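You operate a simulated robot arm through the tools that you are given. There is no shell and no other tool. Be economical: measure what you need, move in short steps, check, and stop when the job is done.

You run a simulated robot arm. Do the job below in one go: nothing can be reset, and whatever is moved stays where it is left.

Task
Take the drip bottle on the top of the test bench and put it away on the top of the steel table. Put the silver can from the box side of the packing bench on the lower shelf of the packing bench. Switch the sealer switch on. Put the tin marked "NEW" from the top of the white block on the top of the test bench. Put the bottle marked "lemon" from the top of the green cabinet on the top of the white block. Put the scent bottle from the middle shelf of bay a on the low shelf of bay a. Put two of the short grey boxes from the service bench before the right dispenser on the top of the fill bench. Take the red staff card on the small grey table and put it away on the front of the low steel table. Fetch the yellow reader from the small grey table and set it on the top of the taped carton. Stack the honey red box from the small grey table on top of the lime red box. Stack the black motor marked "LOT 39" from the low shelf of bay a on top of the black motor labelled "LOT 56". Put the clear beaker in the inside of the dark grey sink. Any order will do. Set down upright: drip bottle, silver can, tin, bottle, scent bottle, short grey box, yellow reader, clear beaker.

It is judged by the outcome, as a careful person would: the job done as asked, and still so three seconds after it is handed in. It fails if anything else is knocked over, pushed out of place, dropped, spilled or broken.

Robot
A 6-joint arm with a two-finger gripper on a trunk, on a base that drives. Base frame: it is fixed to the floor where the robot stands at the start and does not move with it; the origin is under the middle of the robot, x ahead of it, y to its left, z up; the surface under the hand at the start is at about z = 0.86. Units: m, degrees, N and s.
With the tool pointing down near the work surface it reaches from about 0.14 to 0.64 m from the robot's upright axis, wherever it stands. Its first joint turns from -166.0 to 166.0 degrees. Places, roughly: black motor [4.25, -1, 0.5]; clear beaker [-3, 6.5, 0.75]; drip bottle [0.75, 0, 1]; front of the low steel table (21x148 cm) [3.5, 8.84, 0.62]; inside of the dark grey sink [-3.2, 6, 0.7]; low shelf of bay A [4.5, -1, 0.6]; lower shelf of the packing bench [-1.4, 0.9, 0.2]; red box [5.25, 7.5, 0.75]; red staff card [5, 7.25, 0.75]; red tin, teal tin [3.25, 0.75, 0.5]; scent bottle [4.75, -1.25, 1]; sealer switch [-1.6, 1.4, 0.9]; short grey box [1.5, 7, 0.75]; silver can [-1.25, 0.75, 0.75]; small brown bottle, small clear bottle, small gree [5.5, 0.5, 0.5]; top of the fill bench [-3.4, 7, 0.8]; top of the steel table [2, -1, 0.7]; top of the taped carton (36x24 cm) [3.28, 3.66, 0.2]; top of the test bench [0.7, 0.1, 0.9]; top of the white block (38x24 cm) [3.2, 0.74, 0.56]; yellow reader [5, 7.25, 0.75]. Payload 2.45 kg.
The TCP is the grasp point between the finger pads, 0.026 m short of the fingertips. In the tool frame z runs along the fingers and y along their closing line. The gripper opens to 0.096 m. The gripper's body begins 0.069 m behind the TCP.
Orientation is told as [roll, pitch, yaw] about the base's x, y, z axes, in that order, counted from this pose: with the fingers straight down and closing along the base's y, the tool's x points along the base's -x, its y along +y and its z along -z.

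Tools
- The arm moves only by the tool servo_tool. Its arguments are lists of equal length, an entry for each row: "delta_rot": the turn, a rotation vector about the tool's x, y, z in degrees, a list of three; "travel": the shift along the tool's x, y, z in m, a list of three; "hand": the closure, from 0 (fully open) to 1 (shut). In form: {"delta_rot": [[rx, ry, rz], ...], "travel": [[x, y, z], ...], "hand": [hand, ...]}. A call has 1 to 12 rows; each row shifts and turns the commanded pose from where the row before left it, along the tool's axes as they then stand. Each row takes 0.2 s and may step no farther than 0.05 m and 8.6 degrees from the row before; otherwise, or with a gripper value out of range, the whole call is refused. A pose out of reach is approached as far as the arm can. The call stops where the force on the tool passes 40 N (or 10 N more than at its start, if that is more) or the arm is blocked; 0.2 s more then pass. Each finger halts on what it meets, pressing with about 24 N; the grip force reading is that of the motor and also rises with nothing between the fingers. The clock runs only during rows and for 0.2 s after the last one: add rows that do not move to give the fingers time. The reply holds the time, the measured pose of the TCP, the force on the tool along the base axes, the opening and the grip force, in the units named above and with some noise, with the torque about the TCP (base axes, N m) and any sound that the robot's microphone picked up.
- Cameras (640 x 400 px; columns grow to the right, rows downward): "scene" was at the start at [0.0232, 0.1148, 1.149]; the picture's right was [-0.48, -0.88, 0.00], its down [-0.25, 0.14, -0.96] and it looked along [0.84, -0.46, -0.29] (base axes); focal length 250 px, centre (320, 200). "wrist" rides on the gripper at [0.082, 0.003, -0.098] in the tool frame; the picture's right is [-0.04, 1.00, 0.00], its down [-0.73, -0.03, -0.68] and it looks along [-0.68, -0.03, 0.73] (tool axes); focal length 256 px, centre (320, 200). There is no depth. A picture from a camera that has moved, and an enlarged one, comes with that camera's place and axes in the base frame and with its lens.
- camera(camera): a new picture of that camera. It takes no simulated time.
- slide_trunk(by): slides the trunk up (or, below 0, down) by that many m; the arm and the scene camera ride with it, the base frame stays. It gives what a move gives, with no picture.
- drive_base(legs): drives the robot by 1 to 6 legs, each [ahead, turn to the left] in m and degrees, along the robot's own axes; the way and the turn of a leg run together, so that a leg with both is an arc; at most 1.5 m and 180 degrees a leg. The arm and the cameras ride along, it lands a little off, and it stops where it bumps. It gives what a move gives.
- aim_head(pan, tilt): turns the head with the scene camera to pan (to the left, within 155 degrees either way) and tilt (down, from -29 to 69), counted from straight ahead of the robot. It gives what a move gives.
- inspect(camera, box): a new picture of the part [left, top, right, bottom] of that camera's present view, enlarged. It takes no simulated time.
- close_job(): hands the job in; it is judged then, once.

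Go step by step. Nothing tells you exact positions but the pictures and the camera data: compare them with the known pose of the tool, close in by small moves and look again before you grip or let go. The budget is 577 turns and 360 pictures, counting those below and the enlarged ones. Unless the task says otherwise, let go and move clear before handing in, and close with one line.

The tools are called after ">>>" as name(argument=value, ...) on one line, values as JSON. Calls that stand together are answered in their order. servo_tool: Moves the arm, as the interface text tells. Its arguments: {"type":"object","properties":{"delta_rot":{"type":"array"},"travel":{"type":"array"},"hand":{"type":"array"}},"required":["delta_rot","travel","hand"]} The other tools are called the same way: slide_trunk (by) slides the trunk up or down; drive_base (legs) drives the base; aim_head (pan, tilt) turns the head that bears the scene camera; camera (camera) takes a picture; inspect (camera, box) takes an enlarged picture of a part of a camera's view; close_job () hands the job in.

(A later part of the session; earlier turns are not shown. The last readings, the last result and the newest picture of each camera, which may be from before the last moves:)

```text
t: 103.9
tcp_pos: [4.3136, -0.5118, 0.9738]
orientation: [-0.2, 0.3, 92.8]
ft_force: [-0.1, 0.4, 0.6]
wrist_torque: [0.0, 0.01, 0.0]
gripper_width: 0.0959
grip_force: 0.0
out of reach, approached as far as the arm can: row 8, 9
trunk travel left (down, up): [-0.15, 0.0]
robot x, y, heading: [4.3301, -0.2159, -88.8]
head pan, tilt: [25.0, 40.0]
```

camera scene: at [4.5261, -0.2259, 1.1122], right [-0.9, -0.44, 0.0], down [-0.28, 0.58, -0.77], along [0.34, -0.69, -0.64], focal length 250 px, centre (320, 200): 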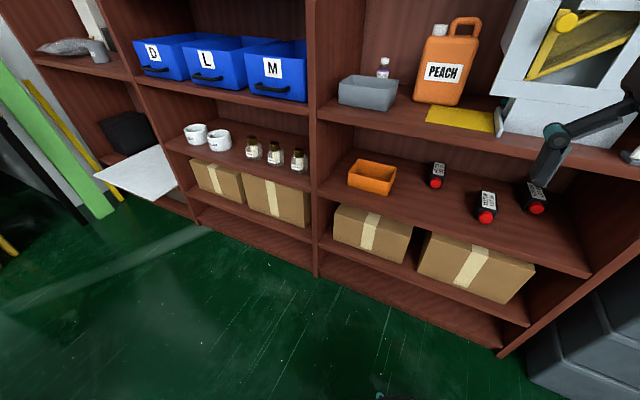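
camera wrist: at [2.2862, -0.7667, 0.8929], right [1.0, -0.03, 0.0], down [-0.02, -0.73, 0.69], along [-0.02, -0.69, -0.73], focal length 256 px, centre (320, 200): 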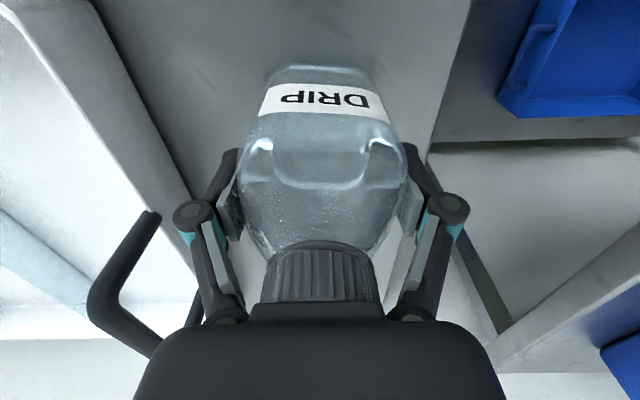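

The hand is now flipped (camera will be on top). I'll lower the trunk, move the hand forward a little and pitch it toward the shelf in free space.

>>> slide_trunk(by=-0.15)

>>> servo_tool(delta_rot=[[0, 0, 0], [0, 0, 0], [0, 0, 0], [0, 7.5, 0], [0, 7.5, 0], [0, 7.5, 0], [0, 7.5, 0], [0, 7.5, 0], [0, 7.5, 0], [0, 7.5, 0], [0, 7.5, 0]], travel=[[0.045, 0, 0], [0.045, 0, 0], [0.045, 0, 0], [0, 0, 0], [0, 0, 0], [0, 0, 0], [0, 0, 0], [0, 0, 0], [0, 0, 0], [0, 0, 0], [0, 0, 0]], hand=[0, 0, 0, 0, 0, 0, 0, 0, 0, 0, 0])

>>> camera(camera="wrist")

```text
t: 105.6
tcp_pos: [4.3129, -0.5119, 0.8229]
orientation: [-0.1, 0.4, 92.8]
ft_force: [0.3, 0.3, 0.1]
wrist_torque: [-0.02, -0.05, 0.02]
gripper_width: 0.0959
grip_force: 0.1
trunk travel left (down, up): [0.0, 0.15]
robot x, y, heading: [4.3309, -0.217, -89.0]
head pan, tilt: [25.0, 40.0]
```

```text
t: 108.0
tcp_pos: [4.3044, -0.6454, 0.8249]
orientation: [-0.2, 60.5, 92.7]
ft_force: [1.2, 0.7, -0.3]
wrist_torque: [-0.01, -0.01, 0.0]
gripper_width: 0.0961
grip_force: 0.2
out of reach, approached as far as the arm can: row 1, 2, 3
trunk travel left (down, up): [0.0, 0.15]
robot x, y, heading: [4.3306, -0.2107, -88.7]
head pan, tilt: [25.0, 40.0]
```

```text
326 pictures are left
camera wrist: at [4.2999, -0.6005, 0.9428], right [-1.0, -0.03, -0.04], down [-0.02, 0.95, -0.3], along [0.04, -0.3, -0.95], focal length 256 px, centre (320, 200)
```

wrist: 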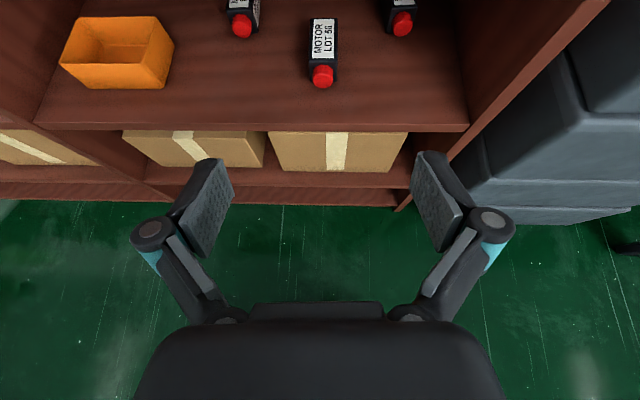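

This view is excellent. I'll lower the hand 10 cm and move the base so LOT 39 is more nearly straight ahead.

>>> servo_tool(delta_rot=[[0, 0, 0], [0, 0, 0]], travel=[[-0.043, 0, 0.025], [-0.043, 0, 0.025]], hand=[0, 0])

>>> drive_base(legs=[[0, 40], [0.2, 0], [0, -41]])

>>> camera(camera="wrist")

>>> aim_head(pan=0, tilt=45)

>>> camera(camera="scene")

```text
t: 108.6
tcp_pos: [4.3058, -0.6468, 0.7246]
orientation: [-0.3, 60.6, 92.7]
ft_force: [0.6, 0.2, 0.1]
wrist_torque: [-0.01, 0.01, 0.0]
gripper_width: 0.0959
grip_force: 0.0
trunk travel left (down, up): [0.0, 0.15]
robot x, y, heading: [4.3314, -0.2152, -88.8]
head pan, tilt: [25.0, 40.0]
```

```text
t: 114.0
tcp_pos: [4.4284, -0.7987, 0.7254]
orientation: [-0.2, 60.4, 91.5]
ft_force: [0.2, -0.4, 0.6]
wrist_torque: [-0.02, 0.05, 0.0]
gripper_width: 0.0961
grip_force: 0.1
trunk travel left (down, up): [0.0, 0.15]
robot x, y, heading: [4.4637, -0.3661, -90.1]
head pan, tilt: [25.0, 40.0]
```

```text
325 pictures are left
camera wrist: at [4.4252, -0.7534, 0.8428], right [-1.0, -0.01, -0.04], down [0.0, 0.95, -0.3], along [0.04, -0.3, -0.95], focal length 256 px, centre (320, 200)
```

wrist: 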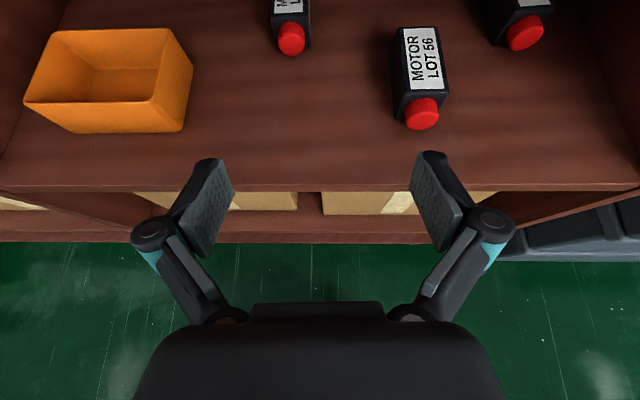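

```text
t: 114.8
tcp_pos: [4.4289, -0.7988, 0.7243]
orientation: [-0.2, 60.5, 91.5]
ft_force: [0.0, 0.1, -0.1]
wrist_torque: [-0.01, 0.02, -0.03]
gripper_width: 0.096
grip_force: 0.0
trunk travel left (down, up): [0.0, 0.15]
robot x, y, heading: [4.466, -0.369, -89.7]
head pan, tilt: [0.0, 45.0]
```

```text
324 pictures are left
camera scene: at [4.6219, -0.3867, 0.9549], right [-1.0, 0.0, 0.0], down [0.0, 0.71, -0.71], along [0.0, -0.71, -0.71], focal length 250 px, centre (320, 200)
```

scene: 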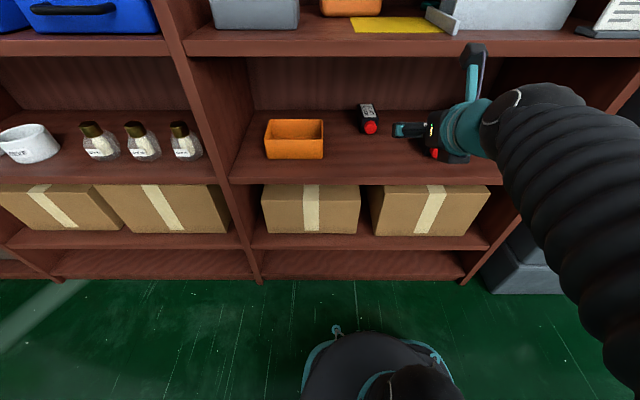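

LOT 39's body is about 5×5×10 cm, centred near (4.473, -1.155). I'll line up so that the final approach is straight along the tool axis, and stop short to check.

>>> servo_tool(delta_rot=[[0, 0, 0.7], [0, 0, 0.7], [0, 0, 0], [0, 0, 0], [0, 0, 0], [0, 0, 0], [0, 0, 0]], travel=[[0.014, -0.0155, 0.027], [0.014, -0.0155, 0.027], [0.014, -0.0155, 0.027], [0, 0, 0.04], [0, 0, 0.04], [0, 0, 0.04], [0, 0, 0.04]], hand=[0, 0, 0, 0, 0, 0, 0])

>>> camera(camera="wrist")

>>> camera(camera="scene")

```text
t: 115.8
tcp_pos: [4.4674, -0.8968, 0.7161]
orientation: [-2.9, 60.9, 88.8]
ft_force: [-1.6, 45.8, -1.6]
wrist_torque: [-5.7, -0.16, 0.2]
gripper_width: 0.096
grip_force: 0.0
out of reach, approached as far as the arm can: row 3
trunk travel left (down, up): [0.0, 0.15]
robot x, y, heading: [4.4603, -0.3664, -89.8]
head pan, tilt: [0.0, 45.0]
stopped in row 4: the force on the tool passed its limit at 161 N (the readings are from after the stop); the commanded pose is now the measured one
```

```text
323 pictures are left
camera wrist: at [4.461, -0.8507, 0.8342], right [-1.0, 0.0, -0.06], down [0.02, 0.95, -0.31], along [0.06, -0.31, -0.95], focal length 256 px, centre (320, 200)
```

wrist: 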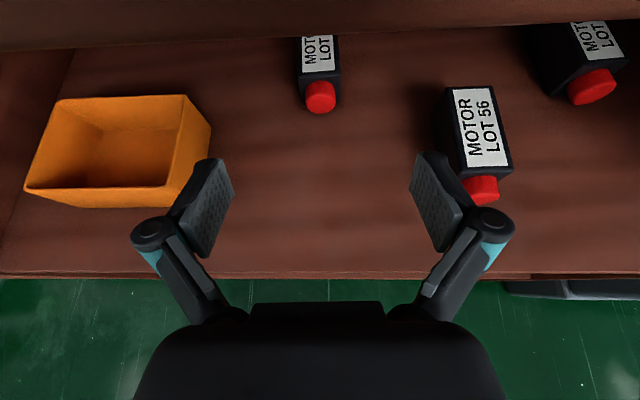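

```text
322 pictures are left
camera scene: at [4.6217, -0.384, 0.9549], right [-1.0, 0.0, 0.0], down [0.0, 0.71, -0.71], along [0.0, -0.71, -0.71], focal length 250 px, centre (320, 200)
```

scene: 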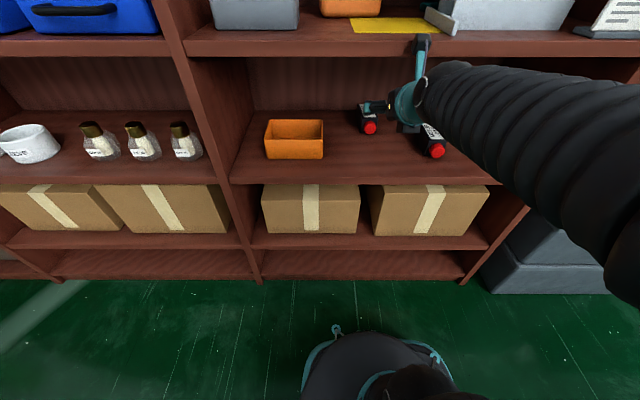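

The camera on the hand touched the edge of the shelf board above. I'll back off, undo the small twist, and enter lower (hand below z≈0.64).

>>> servo_tool(delta_rot=[[0, 0, -0.7], [0, 0, -0.7], [0, 0, 0], [0, 0, 0], [0, 0, 0]], travel=[[-0.018, 0, -0.03], [-0.018, 0, -0.03], [-0.018, 0, -0.02], [-0.04, 0, 0.023], [-0.035, 0, 0.02]], hand=[0, 0, 0, 0, 0])

>>> camera(camera="scene")

```text
t: 117.0
tcp_pos: [4.465, -0.8041, 0.6189]
orientation: [-0.4, 60.7, 91.6]
ft_force: [0.0, -0.6, 0.1]
wrist_torque: [0.02, 0.03, 0.02]
gripper_width: 0.0961
grip_force: 0.2
trunk travel left (down, up): [0.0, 0.15]
robot x, y, heading: [4.4625, -0.3683, -89.8]
head pan, tilt: [0.0, 45.0]
```

```text
321 pictures are left
camera scene: at [4.6218, -0.3865, 0.9549], right [-1.0, 0.0, 0.0], down [0.0, 0.71, -0.71], along [0.0, -0.71, -0.71], focal length 250 px, centre (320, 200)
```

scene: 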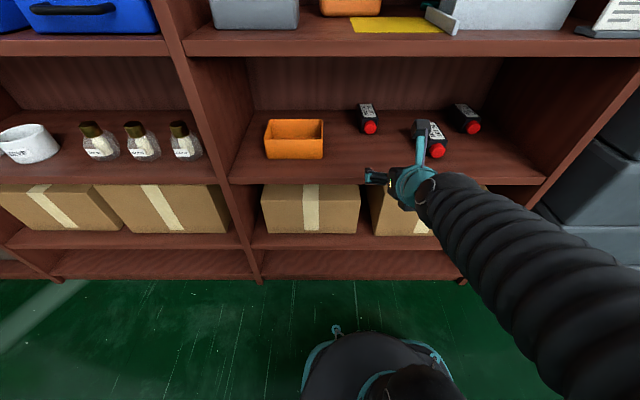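

Clear. Advancing at z≈0.62 into the shelf gap.

>>> servo_tool(delta_rot=[[0, 0, 0], [0, 0, 0], [0, 0, 0], [0, 0, 0]], travel=[[0.024, 0, 0.042], [0.024, -0.003, 0.042], [0.024, -0.003, 0.042], [0.024, 0, 0.042]], hand=[0, 0, 0, 0])

>>> camera(camera="wrist")

>>> camera(camera="scene")

```text
t: 118.0
tcp_pos: [4.4783, -0.998, 0.6206]
orientation: [-0.3, 60.7, 91.6]
ft_force: [0.4, -0.6, -0.9]
wrist_torque: [0.0, -0.01, 0.04]
gripper_width: 0.0959
grip_force: 0.0
trunk travel left (down, up): [0.0, 0.15]
robot x, y, heading: [4.4616, -0.3686, -90.0]
head pan, tilt: [0.0, 45.0]
```

```text
320 pictures are left
camera wrist: at [4.4744, -0.9523, 0.7385], right [-1.0, -0.01, -0.04], down [0.0, 0.95, -0.31], along [0.04, -0.31, -0.95], focal length 256 px, centre (320, 200)
```

wrist: 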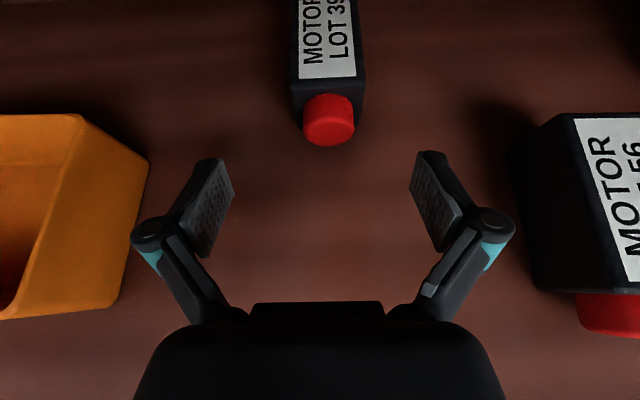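

```text
319 pictures are left
camera scene: at [4.6218, -0.3864, 0.9548], right [-1.0, 0.0, 0.0], down [0.0, 0.71, -0.71], along [0.0, -0.71, -0.71], focal length 250 px, centre (320, 200)
```

scene: 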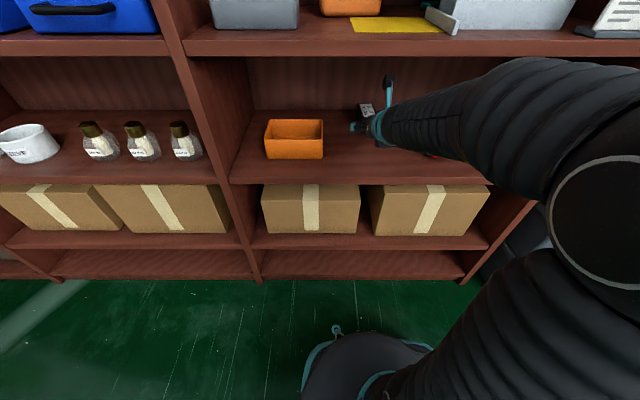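

LOT 39 is centred between the fingers. Moving in to straddle it and closing.

>>> servo_tool(delta_rot=[[0, 0, 0], [0, 0, 0], [0, 0, 0], [0, 0, 0], [0, 0, 0], [0, 0, 0], [0, 0, 0]], travel=[[0.0082, 0.001, 0.0468], [0.0082, 0.001, 0.0468], [0.0082, 0.0, 0.0468], [0, 0, 0], [0, 0, 0], [0, 0, 0], [0, 0, 0]], hand=[0, 0, 0, 0.2, 0.4, 0.6, 0.6])

>>> camera(camera="wrist")

```text
t: 119.3
tcp_pos: [4.4796, -1.1329, 0.5823]
orientation: [-0.2, 61.5, 91.8]
ft_force: [1.5, -0.8, 14.1]
wrist_torque: [0.79, 0.13, 0.03]
gripper_width: 0.0568
grip_force: 12.3
trunk travel left (down, up): [0.0, 0.15]
robot x, y, heading: [4.4607, -0.3674, -90.0]
head pan, tilt: [0.0, 45.0]
stopped in row 6: the force on the tool passed its limit at 44 N (the readings are from after the stop); the commanded pose is now the measured one
```

```text
318 pictures are left
camera wrist: at [4.475, -1.0858, 0.699], right [-1.0, -0.01, -0.04], down [0.0, 0.95, -0.32], along [0.04, -0.32, -0.95], focal length 256 px, centre (320, 200)
```

wrist: 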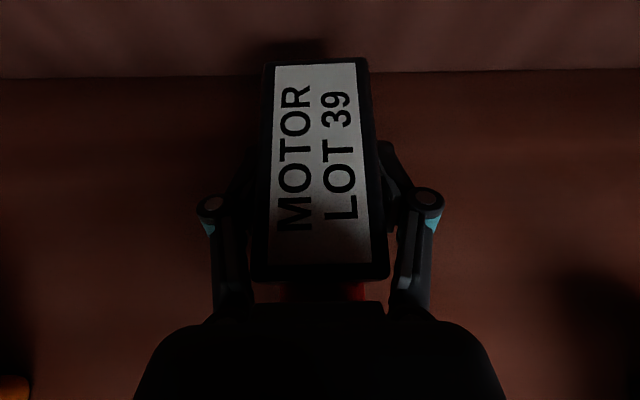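

The fingertips touch the shelf; I'll rise 4 mm and finish closing.

>>> servo_tool(delta_rot=[[0, 0, 0], [0, 0, 0], [0, 0, 0]], travel=[[0.0035, -0.001, -0.002], [0, 0, 0], [0, 0, 0]], hand=[0.45, 0.6, 0.65])

>>> camera(camera="wrist")

```text
t: 120.2
tcp_pos: [4.4782, -1.1327, 0.5822]
orientation: [-0.2, 61.1, 91.6]
ft_force: [0.0, -0.5, 0.4]
wrist_torque: [-0.23, 0.03, -0.02]
gripper_width: 0.0556
grip_force: 24.2
trunk travel left (down, up): [0.0, 0.15]
robot x, y, heading: [4.4639, -0.3639, -90.3]
head pan, tilt: [0.0, 45.0]
```

```text
317 pictures are left
camera wrist: at [4.4752, -1.0863, 0.6995], right [-1.0, -0.01, -0.04], down [0.0, 0.95, -0.31], along [0.04, -0.31, -0.95], focal length 256 px, centre (320, 200)
```

wrist: 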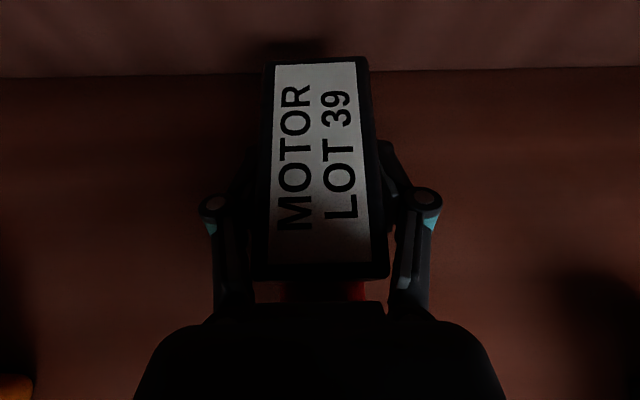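

Gripped firmly. I'll lift slightly, draw it back toward the shelf front, then raise it.

>>> servo_tool(delta_rot=[[0, 0, 0], [0, 0, 0], [0, 0, 0], [0, 0, 0], [0, 0, 0], [0, 0, 0], [0, 0, 0]], travel=[[0.013, 0, -0.0075], [-0.019, 0, -0.033], [-0.019, 0, -0.033], [-0.019, 0, -0.033], [-0.019, 0, -0.033], [0.024, 0, -0.014], [0.024, 0, -0.014]], hand=[0.65, 0.65, 0.65, 0.65, 0.65, 0.65, 0.65])

>>> camera(camera="wrist")

>>> camera(camera="scene")

```text
t: 121.8
tcp_pos: [4.4769, -0.9801, 0.626]
orientation: [-2.2, 61.4, 90.2]
ft_force: [-0.2, 0.2, -4.2]
wrist_torque: [0.01, 0.04, 0.03]
gripper_width: 0.0551
grip_force: 23.8
out of reach, approached as far as the arm can: row 1, 7
trunk travel left (down, up): [0.0, 0.15]
robot x, y, heading: [4.4607, -0.3683, -90.0]
head pan, tilt: [0.0, 45.0]
```

```text
316 pictures are left
camera wrist: at [4.4707, -0.9335, 0.7431], right [-1.0, -0.02, -0.05], down [0.0, 0.95, -0.32], along [0.06, -0.32, -0.95], focal length 256 px, centre (320, 200)
```

wrist: 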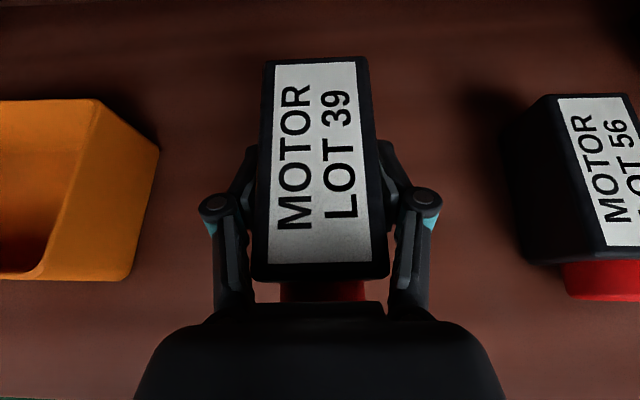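

```text
315 pictures are left
camera scene: at [4.6217, -0.3872, 0.9548], right [-1.0, 0.0, 0.0], down [0.0, 0.71, -0.71], along [0.0, -0.71, -0.71], focal length 250 px, centre (320, 200)
```

scene: 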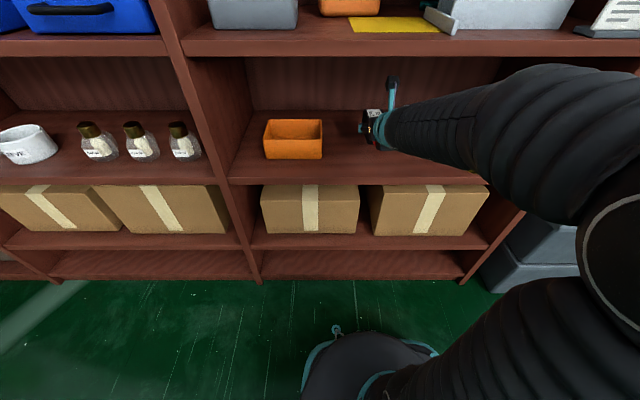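

I'm at z 0.626 and need about 0.645 over LOT 56. I'll raise while moving sideways toward it and check.

>>> servo_tool(delta_rot=[[0, 0, 0], [0, 0, 0], [0, 0, 0]], travel=[[0, 0.03, 0], [0.008, 0.03, -0.004], [0.0, 0.02, 0]], hand=[0.65, 0.65, 0.65])

```text
t: 122.5
tcp_pos: [4.3957, -0.9835, 0.6338]
orientation: [-0.4, 61.1, 91.7]
ft_force: [0.0, 0.5, -3.1]
wrist_torque: [0.03, -0.01, -0.01]
gripper_width: 0.0547
grip_force: 24.0
trunk travel left (down, up): [0.0, 0.15]
robot x, y, heading: [4.4614, -0.3644, -90.2]
head pan, tilt: [0.0, 45.0]
```

>>> servo_tool(delta_rot=[[0, 0, 0], [0, 0, 0], [0, 0, 0]], travel=[[0.02, 0, -0.012], [0.0, 0.04, 0], [0.0, 0.03, 0]], hand=[0.65, 0.65, 0.65])

>>> camera(camera="wrist")

>>> camera(camera="scene")

```text
t: 123.3
tcp_pos: [4.3269, -0.9839, 0.6574]
orientation: [-0.2, 61.1, 91.7]
ft_force: [-0.4, 0.4, -3.5]
wrist_torque: [0.0, -0.03, 0.01]
gripper_width: 0.0543
grip_force: 24.5
trunk travel left (down, up): [0.0, 0.15]
robot x, y, heading: [4.463, -0.3671, -90.1]
head pan, tilt: [0.0, 45.0]
```

```text
314 pictures are left
camera wrist: at [4.3224, -0.9379, 0.7758], right [-1.0, -0.01, -0.04], down [0.0, 0.95, -0.31], along [0.04, -0.31, -0.95], focal length 256 px, centre (320, 200)
```

wrist: 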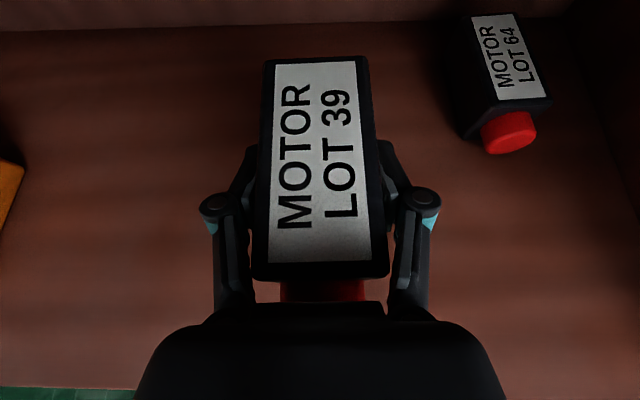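

```text
313 pictures are left
camera scene: at [4.6217, -0.3872, 0.9549], right [-1.0, 0.0, 0.0], down [0.0, 0.71, -0.71], along [0.0, -0.71, -0.71], focal length 250 px, centre (320, 200)
```

scene: 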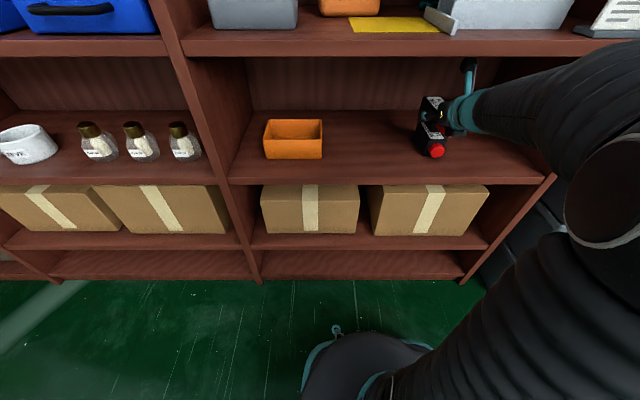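

>>> inspect(camera="scene", box=[390, 60, 510, 170])

```text
3.64 times, centred on (450, 115) of scene
camera zoom: at [4.6217, -0.3872, 0.9549], right [-1.0, 0.0, 0.0], down [0.0, 0.71, -0.71], along [0.0, -0.71, -0.71], focal length 909 px, centre (-153, 509)
```

zoom: 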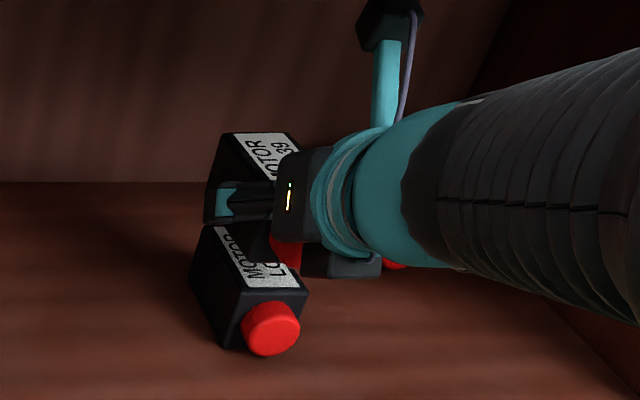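

LOT 56's centre is at about (4.304, -1.033) with its front at y≈-0.98. I'll align over it and view again before lowering.

>>> servo_tool(delta_rot=[[0, 0, 0], [0, 0, 0], [0, 0, 0]], travel=[[0.0, 0.022, 0], [0.0175, 0, 0.0303], [-0.0087, 0, 0.005]], hand=[0.65, 0.65, 0.65])

>>> inspect(camera="scene", box=[390, 60, 510, 170])

>>> camera(camera="wrist")

```text
t: 124.2
tcp_pos: [4.3061, -1.0214, 0.6485]
orientation: [-0.3, 61.0, 91.7]
ft_force: [-0.9, -0.5, -3.7]
wrist_torque: [0.03, -0.03, -0.01]
gripper_width: 0.0546
grip_force: 24.3
trunk travel left (down, up): [0.0, 0.15]
robot x, y, heading: [4.4646, -0.37, -90.0]
head pan, tilt: [0.0, 45.0]
```

```text
3.64 times, centred on (450, 115) of scene
camera zoom: at [4.6216, -0.3871, 0.9549], right [-1.0, 0.0, 0.0], down [0.0, 0.71, -0.71], along [0.0, -0.71, -0.71], focal length 909 px, centre (-153, 509)
```

zoom: 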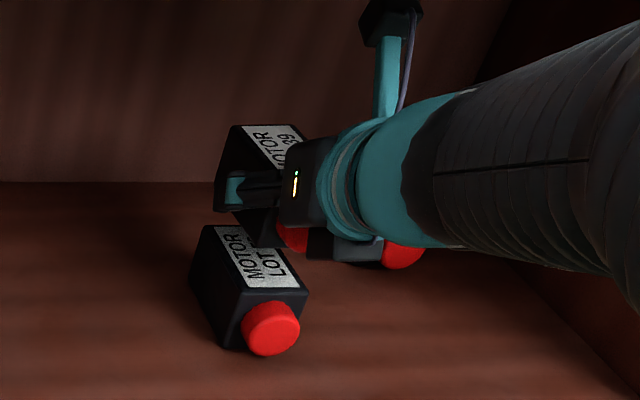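

```text
310 pictures are left
camera wrist: at [4.3021, -0.9749, 0.7662], right [-1.0, -0.01, -0.04], down [0.0, 0.95, -0.31], along [0.04, -0.31, -0.95], focal length 256 px, centre (320, 200)
```

wrist: 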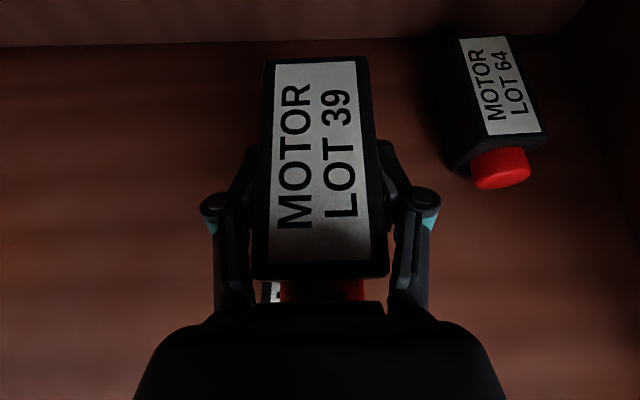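

The held motor sits ~2 cm too far back relative to LOT 56. I'll shift it forward and lower gently until contact.

>>> servo_tool(delta_rot=[[0, 0, 0], [0, 0, 0], [0, 0, 0]], travel=[[-0.009, -0.004, -0.0156], [-0.0052, 0, 0.003], [0, 0, 0]], hand=[0.65, 0.65, 0.65])

>>> inspect(camera="scene", box=[390, 60, 510, 170])

>>> camera(camera="wrist")

```text
t: 125.0
tcp_pos: [4.31, -1.0035, 0.6411]
orientation: [-0.4, 61.1, 91.6]
ft_force: [-0.5, -0.3, -3.7]
wrist_torque: [-0.02, 0.01, 0.01]
gripper_width: 0.0543
grip_force: 24.4
trunk travel left (down, up): [0.0, 0.15]
robot x, y, heading: [4.4647, -0.3695, -90.0]
head pan, tilt: [0.0, 45.0]
```

```text
3.64 times, centred on (450, 115) of scene
camera zoom: at [4.6216, -0.3872, 0.9549], right [-1.0, 0.0, 0.0], down [0.0, 0.71, -0.71], along [0.0, -0.71, -0.71], focal length 909 px, centre (-153, 509)
```

zoom: 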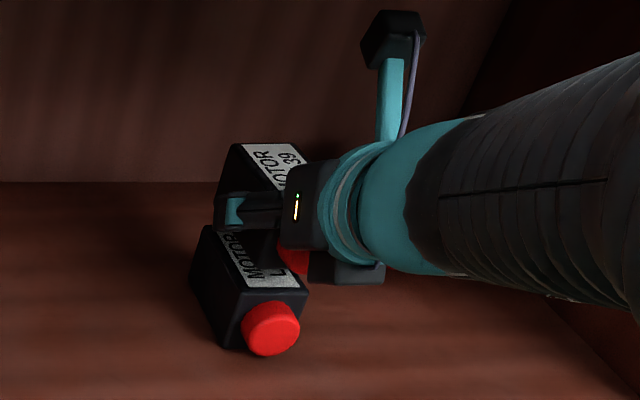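

```text
308 pictures are left
camera wrist: at [4.3056, -0.9569, 0.76], right [-1.0, -0.01, -0.04], down [0.0, 0.95, -0.31], along [0.04, -0.31, -0.95], focal length 256 px, centre (320, 200)
```

wrist: 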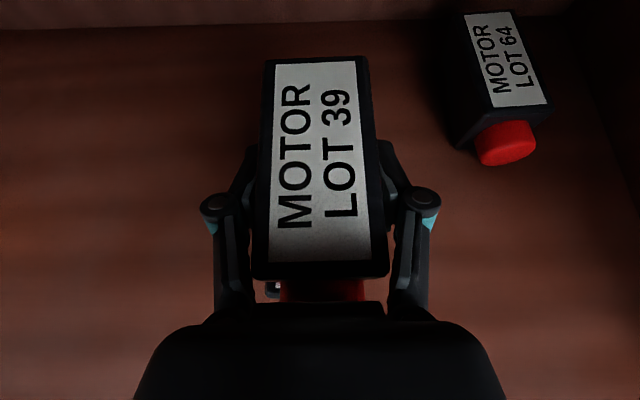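

Still a bit back; shifting another 1.2 cm toward me and lowering in small steps to contact.

>>> servo_tool(delta_rot=[[0, 0, 0], [0, 0, 0], [0, 0, 0], [0, 0, 0]], travel=[[-0.006, 0, -0.0104], [-0.0026, 0, 0.0015], [-0.0026, 0, 0.0015], [-0.0017, 0, 0.001]], hand=[0.65, 0.65, 0.65, 0.65])

>>> inspect(camera="scene", box=[390, 60, 510, 170])

```text
t: 126.0
tcp_pos: [4.3099, -0.9909, 0.6335]
orientation: [-0.3, 61.1, 91.6]
ft_force: [0.2, 0.4, -3.3]
wrist_torque: [0.01, 0.02, -0.02]
gripper_width: 0.0543
grip_force: 23.9
trunk travel left (down, up): [0.0, 0.15]
robot x, y, heading: [4.462, -0.3662, -90.3]
head pan, tilt: [0.0, 45.0]
```

```text
3.64 times, centred on (450, 115) of scene
camera zoom: at [4.6216, -0.3872, 0.9549], right [-1.0, 0.0, 0.0], down [0.0, 0.71, -0.71], along [0.0, -0.71, -0.71], focal length 909 px, centre (-153, 509)
```

zoom: 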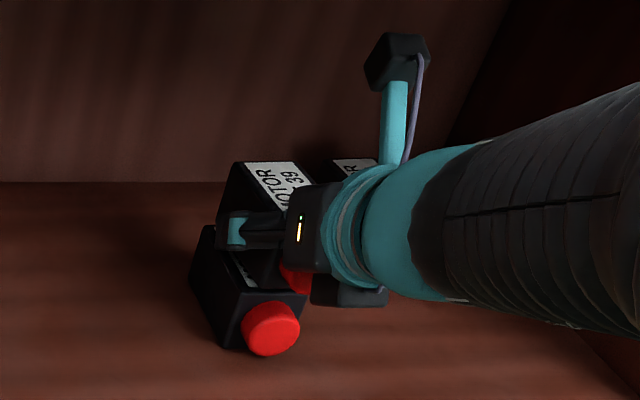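

Nicely aligned now; continuing down to contact.

>>> servo_tool(delta_rot=[[0, 0, 0], [0, 0, 0], [0, 0, 0], [0, 0, 0]], travel=[[-0.0026, 0, 0.0015], [-0.0017, 0, 0.001], [-0.0017, 0, 0.001], [0, 0, 0]], hand=[0.65, 0.65, 0.65, 0.65])

```text
t: 127.0
tcp_pos: [4.3087, -0.9901, 0.6321]
orientation: [0.0, 61.4, 91.8]
ft_force: [-2.0, -2.7, 33.5]
wrist_torque: [1.49, -0.1, 0.02]
gripper_width: 0.0541
grip_force: 24.6
trunk travel left (down, up): [0.0, 0.15]
robot x, y, heading: [4.463, -0.3696, -90.0]
head pan, tilt: [0.0, 45.0]
```

Contact at exactly one motor height. Relaxing the press, opening and withdrawing along the tool axis.

>>> servo_tool(delta_rot=[[0, 0, 0], [0, 0, 0], [0, 0, 0], [0, 0, 0], [0, 0, 0], [0, 0, 0]], travel=[[0.0035, 0, -0.002], [0, 0, 0], [0, 0, 0], [0, 0, 0], [-0.007, 0, -0.03], [-0.017, 0, -0.04]], hand=[0.6, 0.4, 0.2, 0, 0, 0])

>>> camera(camera="wrist")

```text
t: 128.3
tcp_pos: [4.3069, -0.9178, 0.6441]
orientation: [-0.3, 61.0, 91.6]
ft_force: [0.0, -0.2, -0.6]
wrist_torque: [-0.04, 0.03, 0.02]
gripper_width: 0.0962
grip_force: 0.1
trunk travel left (down, up): [0.0, 0.15]
robot x, y, heading: [4.4605, -0.3699, -90.4]
head pan, tilt: [0.0, 45.0]
```

```text
306 pictures are left
camera wrist: at [4.303, -0.8717, 0.761], right [-1.0, -0.01, -0.04], down [0.0, 0.95, -0.31], along [0.04, -0.31, -0.95], focal length 256 px, centre (320, 200)
```

wrist: 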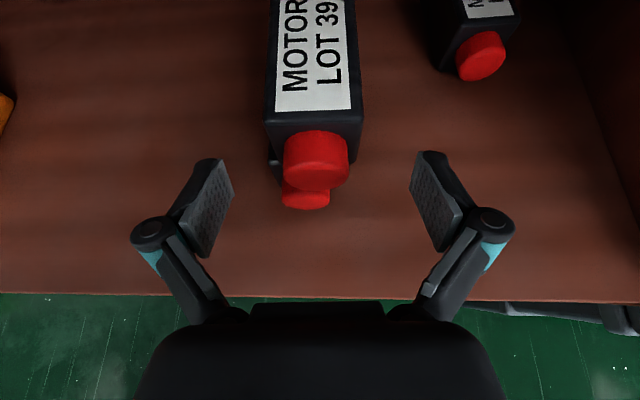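

The motors are stacked. I'll withdraw, back off, shift the base left to face the scent bottle and raise the trunk.

>>> servo_tool(delta_rot=[[0, 0, 0], [0, 0, 0], [0, 0, 0]], travel=[[-0.0235, 0, -0.04], [-0.0235, 0, -0.04], [-0.0235, 0, -0.04]], hand=[0, 0, 0])

>>> drive_base(legs=[[-0.2, 0], [0, 90], [0.33, 0], [0, -90]])

>>> slide_trunk(by=0.15)

>>> aim_head(pan=0, tilt=25)

>>> camera(camera="scene")

```text
t: 129.2
tcp_pos: [4.2966, -0.7864, 0.6226]
orientation: [-4.5, 59.3, 88.2]
ft_force: [-0.1, 0.2, 0.5]
wrist_torque: [0.04, -0.02, 0.04]
gripper_width: 0.0959
grip_force: 0.1
trunk travel left (down, up): [0.0, 0.15]
robot x, y, heading: [4.4622, -0.3694, -90.2]
head pan, tilt: [0.0, 45.0]
```

```text
t: 140.2
tcp_pos: [4.6359, -0.5803, 0.6167]
orientation: [-5.1, 58.8, 88.3]
ft_force: [-0.8, 0.4, 0.5]
wrist_torque: [0.02, -0.03, 0.02]
gripper_width: 0.0961
grip_force: 0.0
trunk travel left (down, up): [0.0, 0.15]
robot x, y, heading: [4.7919, -0.1642, -89.4]
head pan, tilt: [0.0, 45.0]
```

```text
t: 141.9
tcp_pos: [4.6352, -0.58, 0.7651]
orientation: [-5.3, 58.7, 87.9]
ft_force: [-0.6, 0.2, -0.7]
wrist_torque: [-0.01, 0.0, 0.03]
gripper_width: 0.0959
grip_force: 0.0
trunk travel left (down, up): [-0.15, 0.0]
robot x, y, heading: [4.7932, -0.1639, -89.3]
head pan, tilt: [0.0, 45.0]
```

```text
t: 142.8
tcp_pos: [4.6349, -0.5801, 0.7652]
orientation: [-5.4, 58.8, 88.1]
ft_force: [0.4, 0.0, 0.1]
wrist_torque: [-0.01, 0.01, 0.01]
gripper_width: 0.096
grip_force: 0.1
trunk travel left (down, up): [-0.15, 0.0]
robot x, y, heading: [4.7932, -0.1626, -89.0]
head pan, tilt: [0.0, 25.0]
```

```text
305 pictures are left
camera scene: at [4.9521, -0.191, 1.1354], right [-1.0, -0.01, 0.0], down [-0.01, 0.42, -0.91], along [0.01, -0.91, -0.42], focal length 250 px, centre (320, 200)
```

scene: 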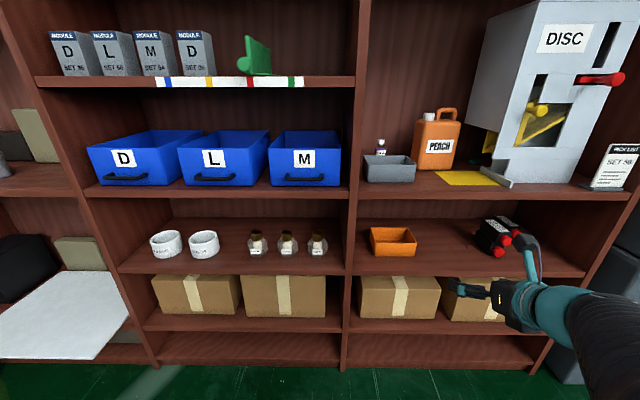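

The scent bottle looks to be at about (4.74, -1.13), its top near z=0.94. I'll raise the hand in front of the middle shelf and view it from above.

>>> servo_tool(delta_rot=[[0, 0, 0], [0, 0, 0], [0, 0, 0], [0, 0, 0], [0, 0, 0], [0, 0, 0]], travel=[[0.034, -0.017, -0.0196], [0.034, -0.017, -0.0196], [0.034, -0.017, -0.0196], [0.034, -0.017, -0.0196], [0.034, -0.017, -0.0196], [0.034, -0.017, -0.0196]], hand=[0, 0, 0, 0, 0, 0])

>>> camera(camera="wrist")

```text
t: 143.7
tcp_pos: [4.621, -0.5715, 0.7881]
orientation: [-16.9, 45.7, 70.0]
ft_force: [0.1, 0.2, -0.2]
wrist_torque: [0.01, 0.03, 0.0]
gripper_width: 0.0958
grip_force: 0.1
trunk travel left (down, up): [-0.15, 0.0]
robot x, y, heading: [4.7931, -0.164, -89.1]
head pan, tilt: [0.0, 25.0]
stopped in row 4: the arm was blocked; the commanded pose is now the measured one
```

```text
304 pictures are left
camera wrist: at [4.5966, -0.5513, 0.9103], right [-0.96, 0.16, -0.23], down [0.18, 0.98, -0.07], along [0.22, -0.1, -0.97], focal length 256 px, centre (320, 200)
```

wrist: 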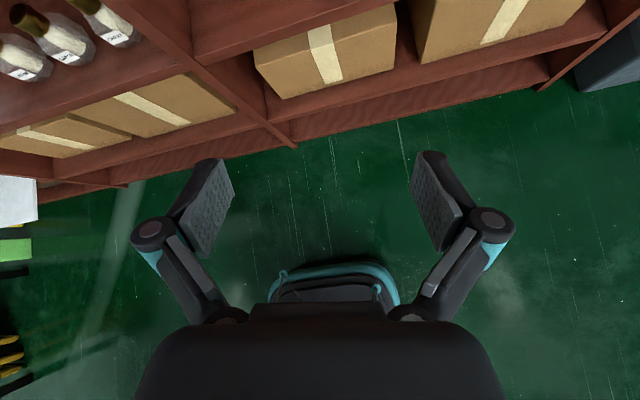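

The arm hit a joint limit because the hand was too close in. I'll move it outward in free space and straighten its orientation.

>>> servo_tool(delta_rot=[[0, 0, 0], [0, 0, 0], [0, 0, 0], [-1.3, -1.4, -8], [-1.3, -1.4, -8]], travel=[[0.029, -0.007, 0.033], [0.029, -0.007, 0.033], [0.029, -0.007, 0.033], [0, 0, 0], [0, 0, 0]], hand=[0, 0, 0, 0, 0])

```text
t: 144.9
tcp_pos: [4.6227, -0.7082, 0.798]
orientation: [3.5, 45.7, 93.9]
ft_force: [-0.5, 0.8, 0.2]
wrist_torque: [0.02, -0.01, 0.02]
gripper_width: 0.0959
grip_force: 0.0
trunk travel left (down, up): [-0.15, 0.0]
robot x, y, heading: [4.7943, -0.1621, -89.3]
head pan, tilt: [0.0, 25.0]
```

>>> servo_tool(delta_rot=[[0, 0, 0], [0, 0, 0], [0, 0, 0], [0, 0, 0], [0, 0, 0]], travel=[[0.0255, -0.021, -0.0255], [0.0255, -0.021, -0.0255], [0.0255, -0.021, -0.0255], [0.0255, -0.021, -0.0255], [0.0255, -0.021, -0.0255]], hand=[0, 0, 0, 0, 0])

>>> camera(camera="wrist")

```text
t: 146.1
tcp_pos: [4.7343, -0.7047, 0.9751]
orientation: [3.3, 45.6, 93.7]
ft_force: [-1.0, 0.2, 0.6]
wrist_torque: [-0.02, -0.02, 0.04]
gripper_width: 0.0959
grip_force: 0.2
trunk travel left (down, up): [-0.15, 0.0]
robot x, y, heading: [4.7906, -0.1654, -89.2]
head pan, tilt: [0.0, 25.0]
```

```text
303 pictures are left
camera wrist: at [4.7371, -0.6899, 1.1001], right [-1.0, 0.0, 0.01], down [0.0, 1.0, -0.05], along [-0.01, -0.05, -1.0], focal length 256 px, centre (320, 200)
```

wrist: 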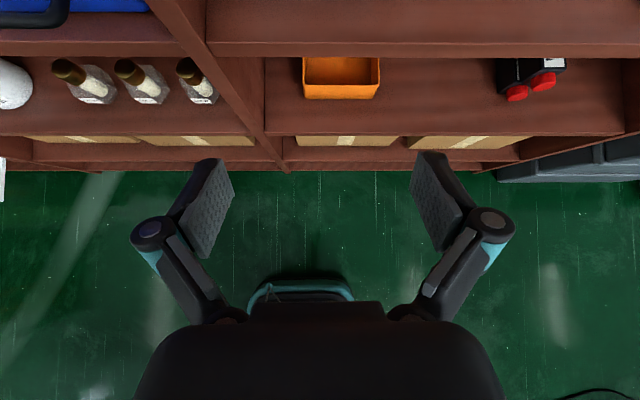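

Now I'll drive forward 0.2 m so the hand comes over the front of the middle shelf, and look at the tray and bottle.

>>> drive_base(legs=[[0.22, 0]])

>>> camera(camera="wrist")

>>> inspect(camera="scene", box=[320, 60, 520, 200])

```text
t: 147.8
tcp_pos: [4.7369, -0.9252, 0.9748]
orientation: [3.3, 45.6, 93.7]
ft_force: [-0.3, 0.5, 0.7]
wrist_torque: [0.01, 0.02, 0.01]
gripper_width: 0.096
grip_force: 0.0
trunk travel left (down, up): [-0.15, 0.0]
robot x, y, heading: [4.7963, -0.3847, -89.3]
head pan, tilt: [0.0, 25.0]
```

```text
302 pictures are left
camera wrist: at [4.7396, -0.9118, 1.1001], right [-1.0, 0.0, 0.01], down [0.0, 1.0, -0.05], along [-0.01, -0.05, -1.0], focal length 256 px, centre (320, 200)
```

wrist: 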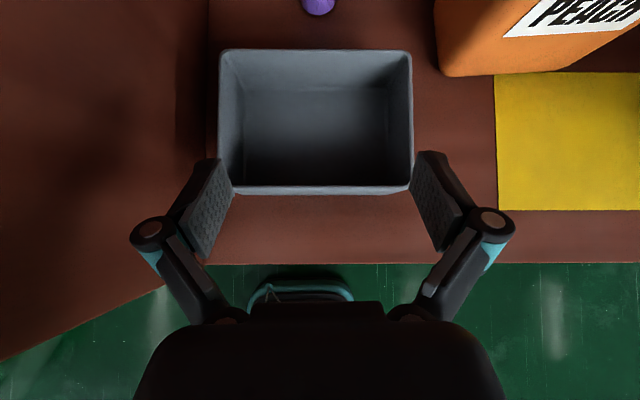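

```text
2.86 times, centred on (420, 130) of scene
camera zoom: at [4.955, -0.4132, 1.1354], right [-1.0, -0.01, 0.0], down [-0.01, 0.42, -0.91], along [0.01, -0.91, -0.42], focal length 714 px, centre (34, 400)
```

zoom: 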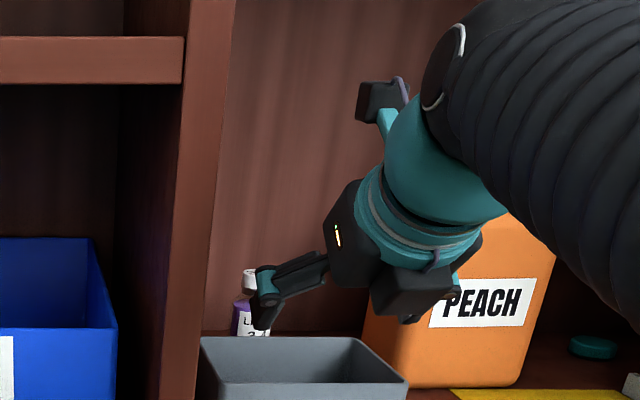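

The bottle's base is at about (4.739, -1.127). I'll move forward above the tray, then part-way down along the tool axis and check.

>>> servo_tool(delta_rot=[[0, 0, 0], [0, 0, 0], [0, 0, 0], [0, 0, 0]], travel=[[0.0277, 0, 0.0277], [0.0277, 0, 0.0277], [0.0277, 0, 0.0277], [0, 0, 0.035]], hand=[0, 0, 0, 0])

>>> camera(camera="wrist")

```text
t: 148.8
tcp_pos: [4.74, -1.0677, 0.9515]
orientation: [3.2, 45.6, 93.7]
ft_force: [0.5, 0.0, 0.9]
wrist_torque: [0.0, 0.01, -0.01]
gripper_width: 0.0957
grip_force: 0.1
trunk travel left (down, up): [-0.15, 0.0]
robot x, y, heading: [4.7947, -0.3886, -89.3]
head pan, tilt: [0.0, 25.0]
```

```text
300 pictures are left
camera wrist: at [4.742, -1.0546, 1.0765], right [-1.0, 0.0, 0.01], down [0.0, 1.0, -0.05], along [-0.01, -0.05, -1.0], focal length 256 px, centre (320, 200)
```

wrist: 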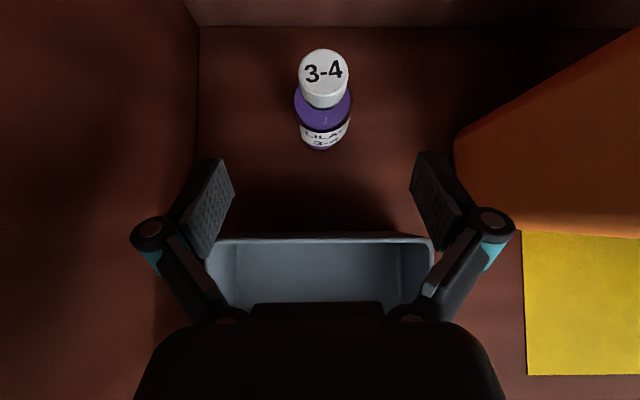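

Centred. Completing the approach and closing gently.

>>> servo_tool(delta_rot=[[0, 0, 0], [0, 0, 0], [0, 0, 0], [0, 0, 0], [0, 0, 0], [0, 0, 0]], travel=[[-0.0015, 0, 0.042], [-0.0015, 0, 0.042], [0, 0, 0], [0, 0, 0], [0, 0, 0], [0, 0, 0]], hand=[0, 0, 0.3, 0.5, 0.7, 0.85])

>>> camera(camera="wrist")

```text
t: 150.2
tcp_pos: [4.7395, -1.1263, 0.8893]
orientation: [3.4, 45.6, 93.8]
ft_force: [0.8, -0.5, 1.9]
wrist_torque: [0.02, -0.04, -0.04]
gripper_width: 0.0403
grip_force: 23.8
trunk travel left (down, up): [-0.15, 0.0]
robot x, y, heading: [4.7945, -0.3843, -89.5]
head pan, tilt: [0.0, 25.0]
```

```text
299 pictures are left
camera wrist: at [4.7408, -1.1127, 1.016], right [-1.0, 0.0, 0.01], down [0.0, 1.0, -0.05], along [-0.01, -0.05, -1.0], focal length 256 px, centre (320, 200)
```

wrist: 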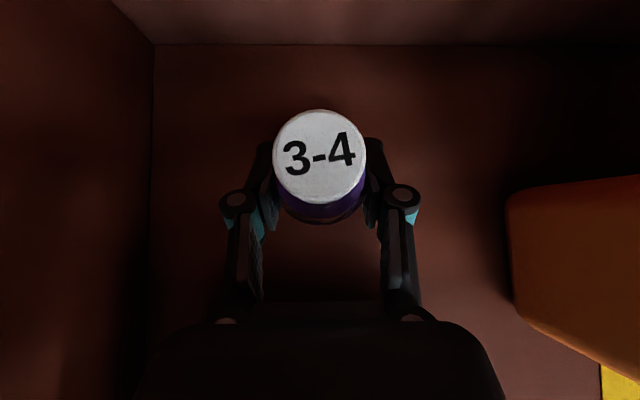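

Gripped. Lifting straight up above the tray rim, then backing the base out.

>>> servo_tool(delta_rot=[[0, 0, 0], [0, 0, 0], [0, 0, 0], [0, 0, 0]], travel=[[0.02, 0, -0.02], [0.02, 0, -0.02], [0.02, 0, -0.02], [0.007, 0, -0.007]], hand=[0.85, 0.85, 0.85, 0.85])

>>> camera(camera="wrist")

>>> inspect(camera="scene", box=[320, 60, 520, 200])

```text
t: 151.2
tcp_pos: [4.7425, -1.1244, 0.9851]
orientation: [3.4, 45.6, 93.7]
ft_force: [-0.5, -0.6, -1.0]
wrist_torque: [-0.02, -0.03, -0.01]
gripper_width: 0.0401
grip_force: 24.4
trunk travel left (down, up): [-0.15, 0.0]
robot x, y, heading: [4.7942, -0.3863, -89.3]
head pan, tilt: [0.0, 25.0]
```

```text
298 pictures are left
camera wrist: at [4.7448, -1.1111, 1.1109], right [-1.0, 0.0, 0.01], down [0.0, 1.0, -0.05], along [-0.01, -0.05, -1.0], focal length 256 px, centre (320, 200)
```

wrist: 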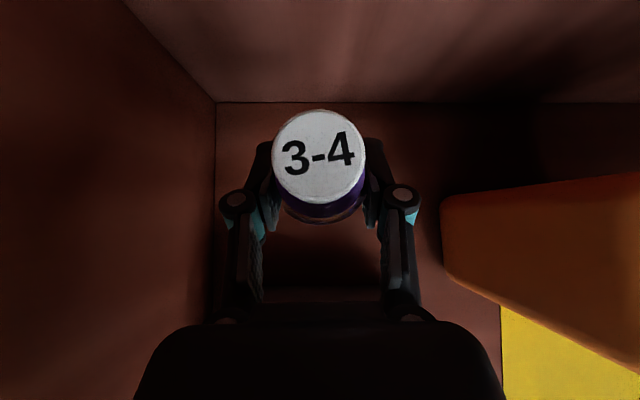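

```text
2.86 times, centred on (420, 130) of scene
camera zoom: at [4.955, -0.4133, 1.1354], right [-1.0, -0.01, 0.0], down [-0.01, 0.42, -0.91], along [0.01, -0.91, -0.42], focal length 714 px, centre (34, 400)
```

zoom: 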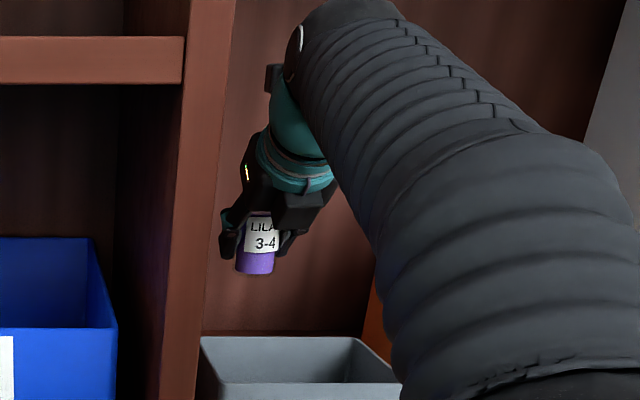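

Bottle is clear above the tray. I'll back out, shift the base to the right, and lower the trunk for the low shelf; I plan to set it between the orange bin and the stacked motors.

>>> drive_base(legs=[[-0.42, 0], [0, -90], [0.25, 0], [0, 90]])

>>> slide_trunk(by=-0.15)

>>> servo_tool(delta_rot=[[0, 0, 0], [0, 0, 0], [0, 0, 0], [0, 0, 0], [0, 0, 0]], travel=[[-0.028, 0, 0.028], [-0.028, 0, 0.028], [-0.028, 0, 0.028], [-0.028, 0, 0.028], [-0.028, 0, 0.028]], hand=[0.85, 0.85, 0.85, 0.85, 0.85])

>>> camera(camera="wrist")

>>> camera(camera="scene")

```text
t: 162.8
tcp_pos: [4.4758, -0.7066, 0.9849]
orientation: [3.3, 45.5, 92.9]
ft_force: [0.7, -0.8, -1.5]
wrist_torque: [-0.01, 0.0, 0.03]
gripper_width: 0.0407
grip_force: 23.9
trunk travel left (down, up): [-0.15, 0.0]
robot x, y, heading: [4.5407, 0.0317, -89.9]
head pan, tilt: [0.0, 25.0]
```

```text
t: 164.6
tcp_pos: [4.475, -0.7057, 0.8362]
orientation: [3.3, 45.6, 92.9]
ft_force: [-0.7, 0.0, -1.3]
wrist_torque: [0.0, -0.01, 0.07]
gripper_width: 0.0402
grip_force: 24.6
trunk travel left (down, up): [0.0, 0.15]
robot x, y, heading: [4.5396, 0.0315, -90.3]
head pan, tilt: [0.0, 25.0]
```

```text
t: 165.8
tcp_pos: [4.4675, -0.7083, 0.6364]
orientation: [3.3, 45.7, 92.9]
ft_force: [0.6, -0.1, -0.6]
wrist_torque: [0.02, 0.03, 0.01]
gripper_width: 0.0407
grip_force: 23.5
trunk travel left (down, up): [0.0, 0.15]
robot x, y, heading: [4.5425, 0.0319, -90.2]
head pan, tilt: [0.0, 25.0]
```

```text
296 pictures are left
camera wrist: at [4.4703, -0.6947, 0.763], right [-1.0, 0.02, 0.01], down [0.02, 1.0, -0.05], along [-0.01, -0.05, -1.0], focal length 256 px, centre (320, 200)
```

wrist: 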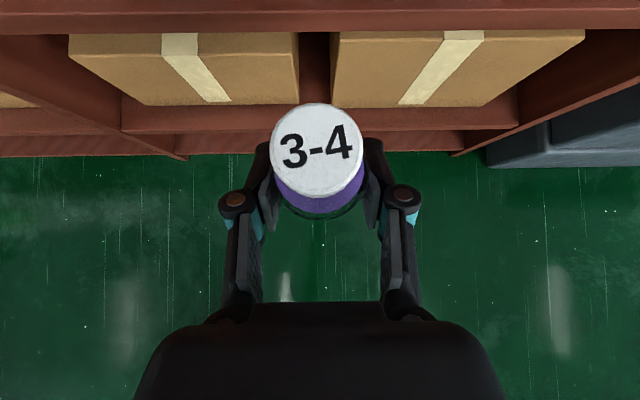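

```text
295 pictures are left
camera scene: at [4.6985, 0.0017, 0.9855], right [-1.0, 0.0, 0.0], down [0.0, 0.42, -0.91], along [0.0, -0.91, -0.42], focal length 250 px, centre (320, 200)
```

scene: 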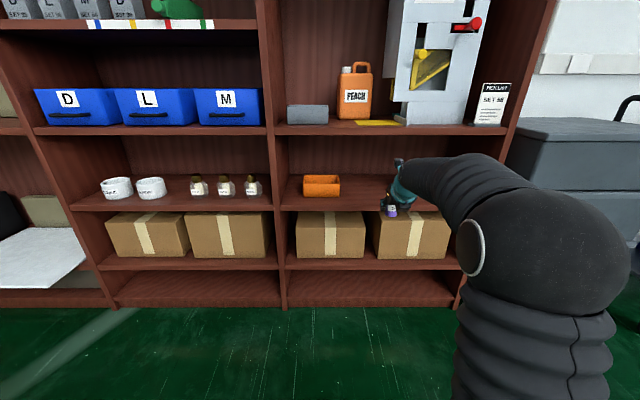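

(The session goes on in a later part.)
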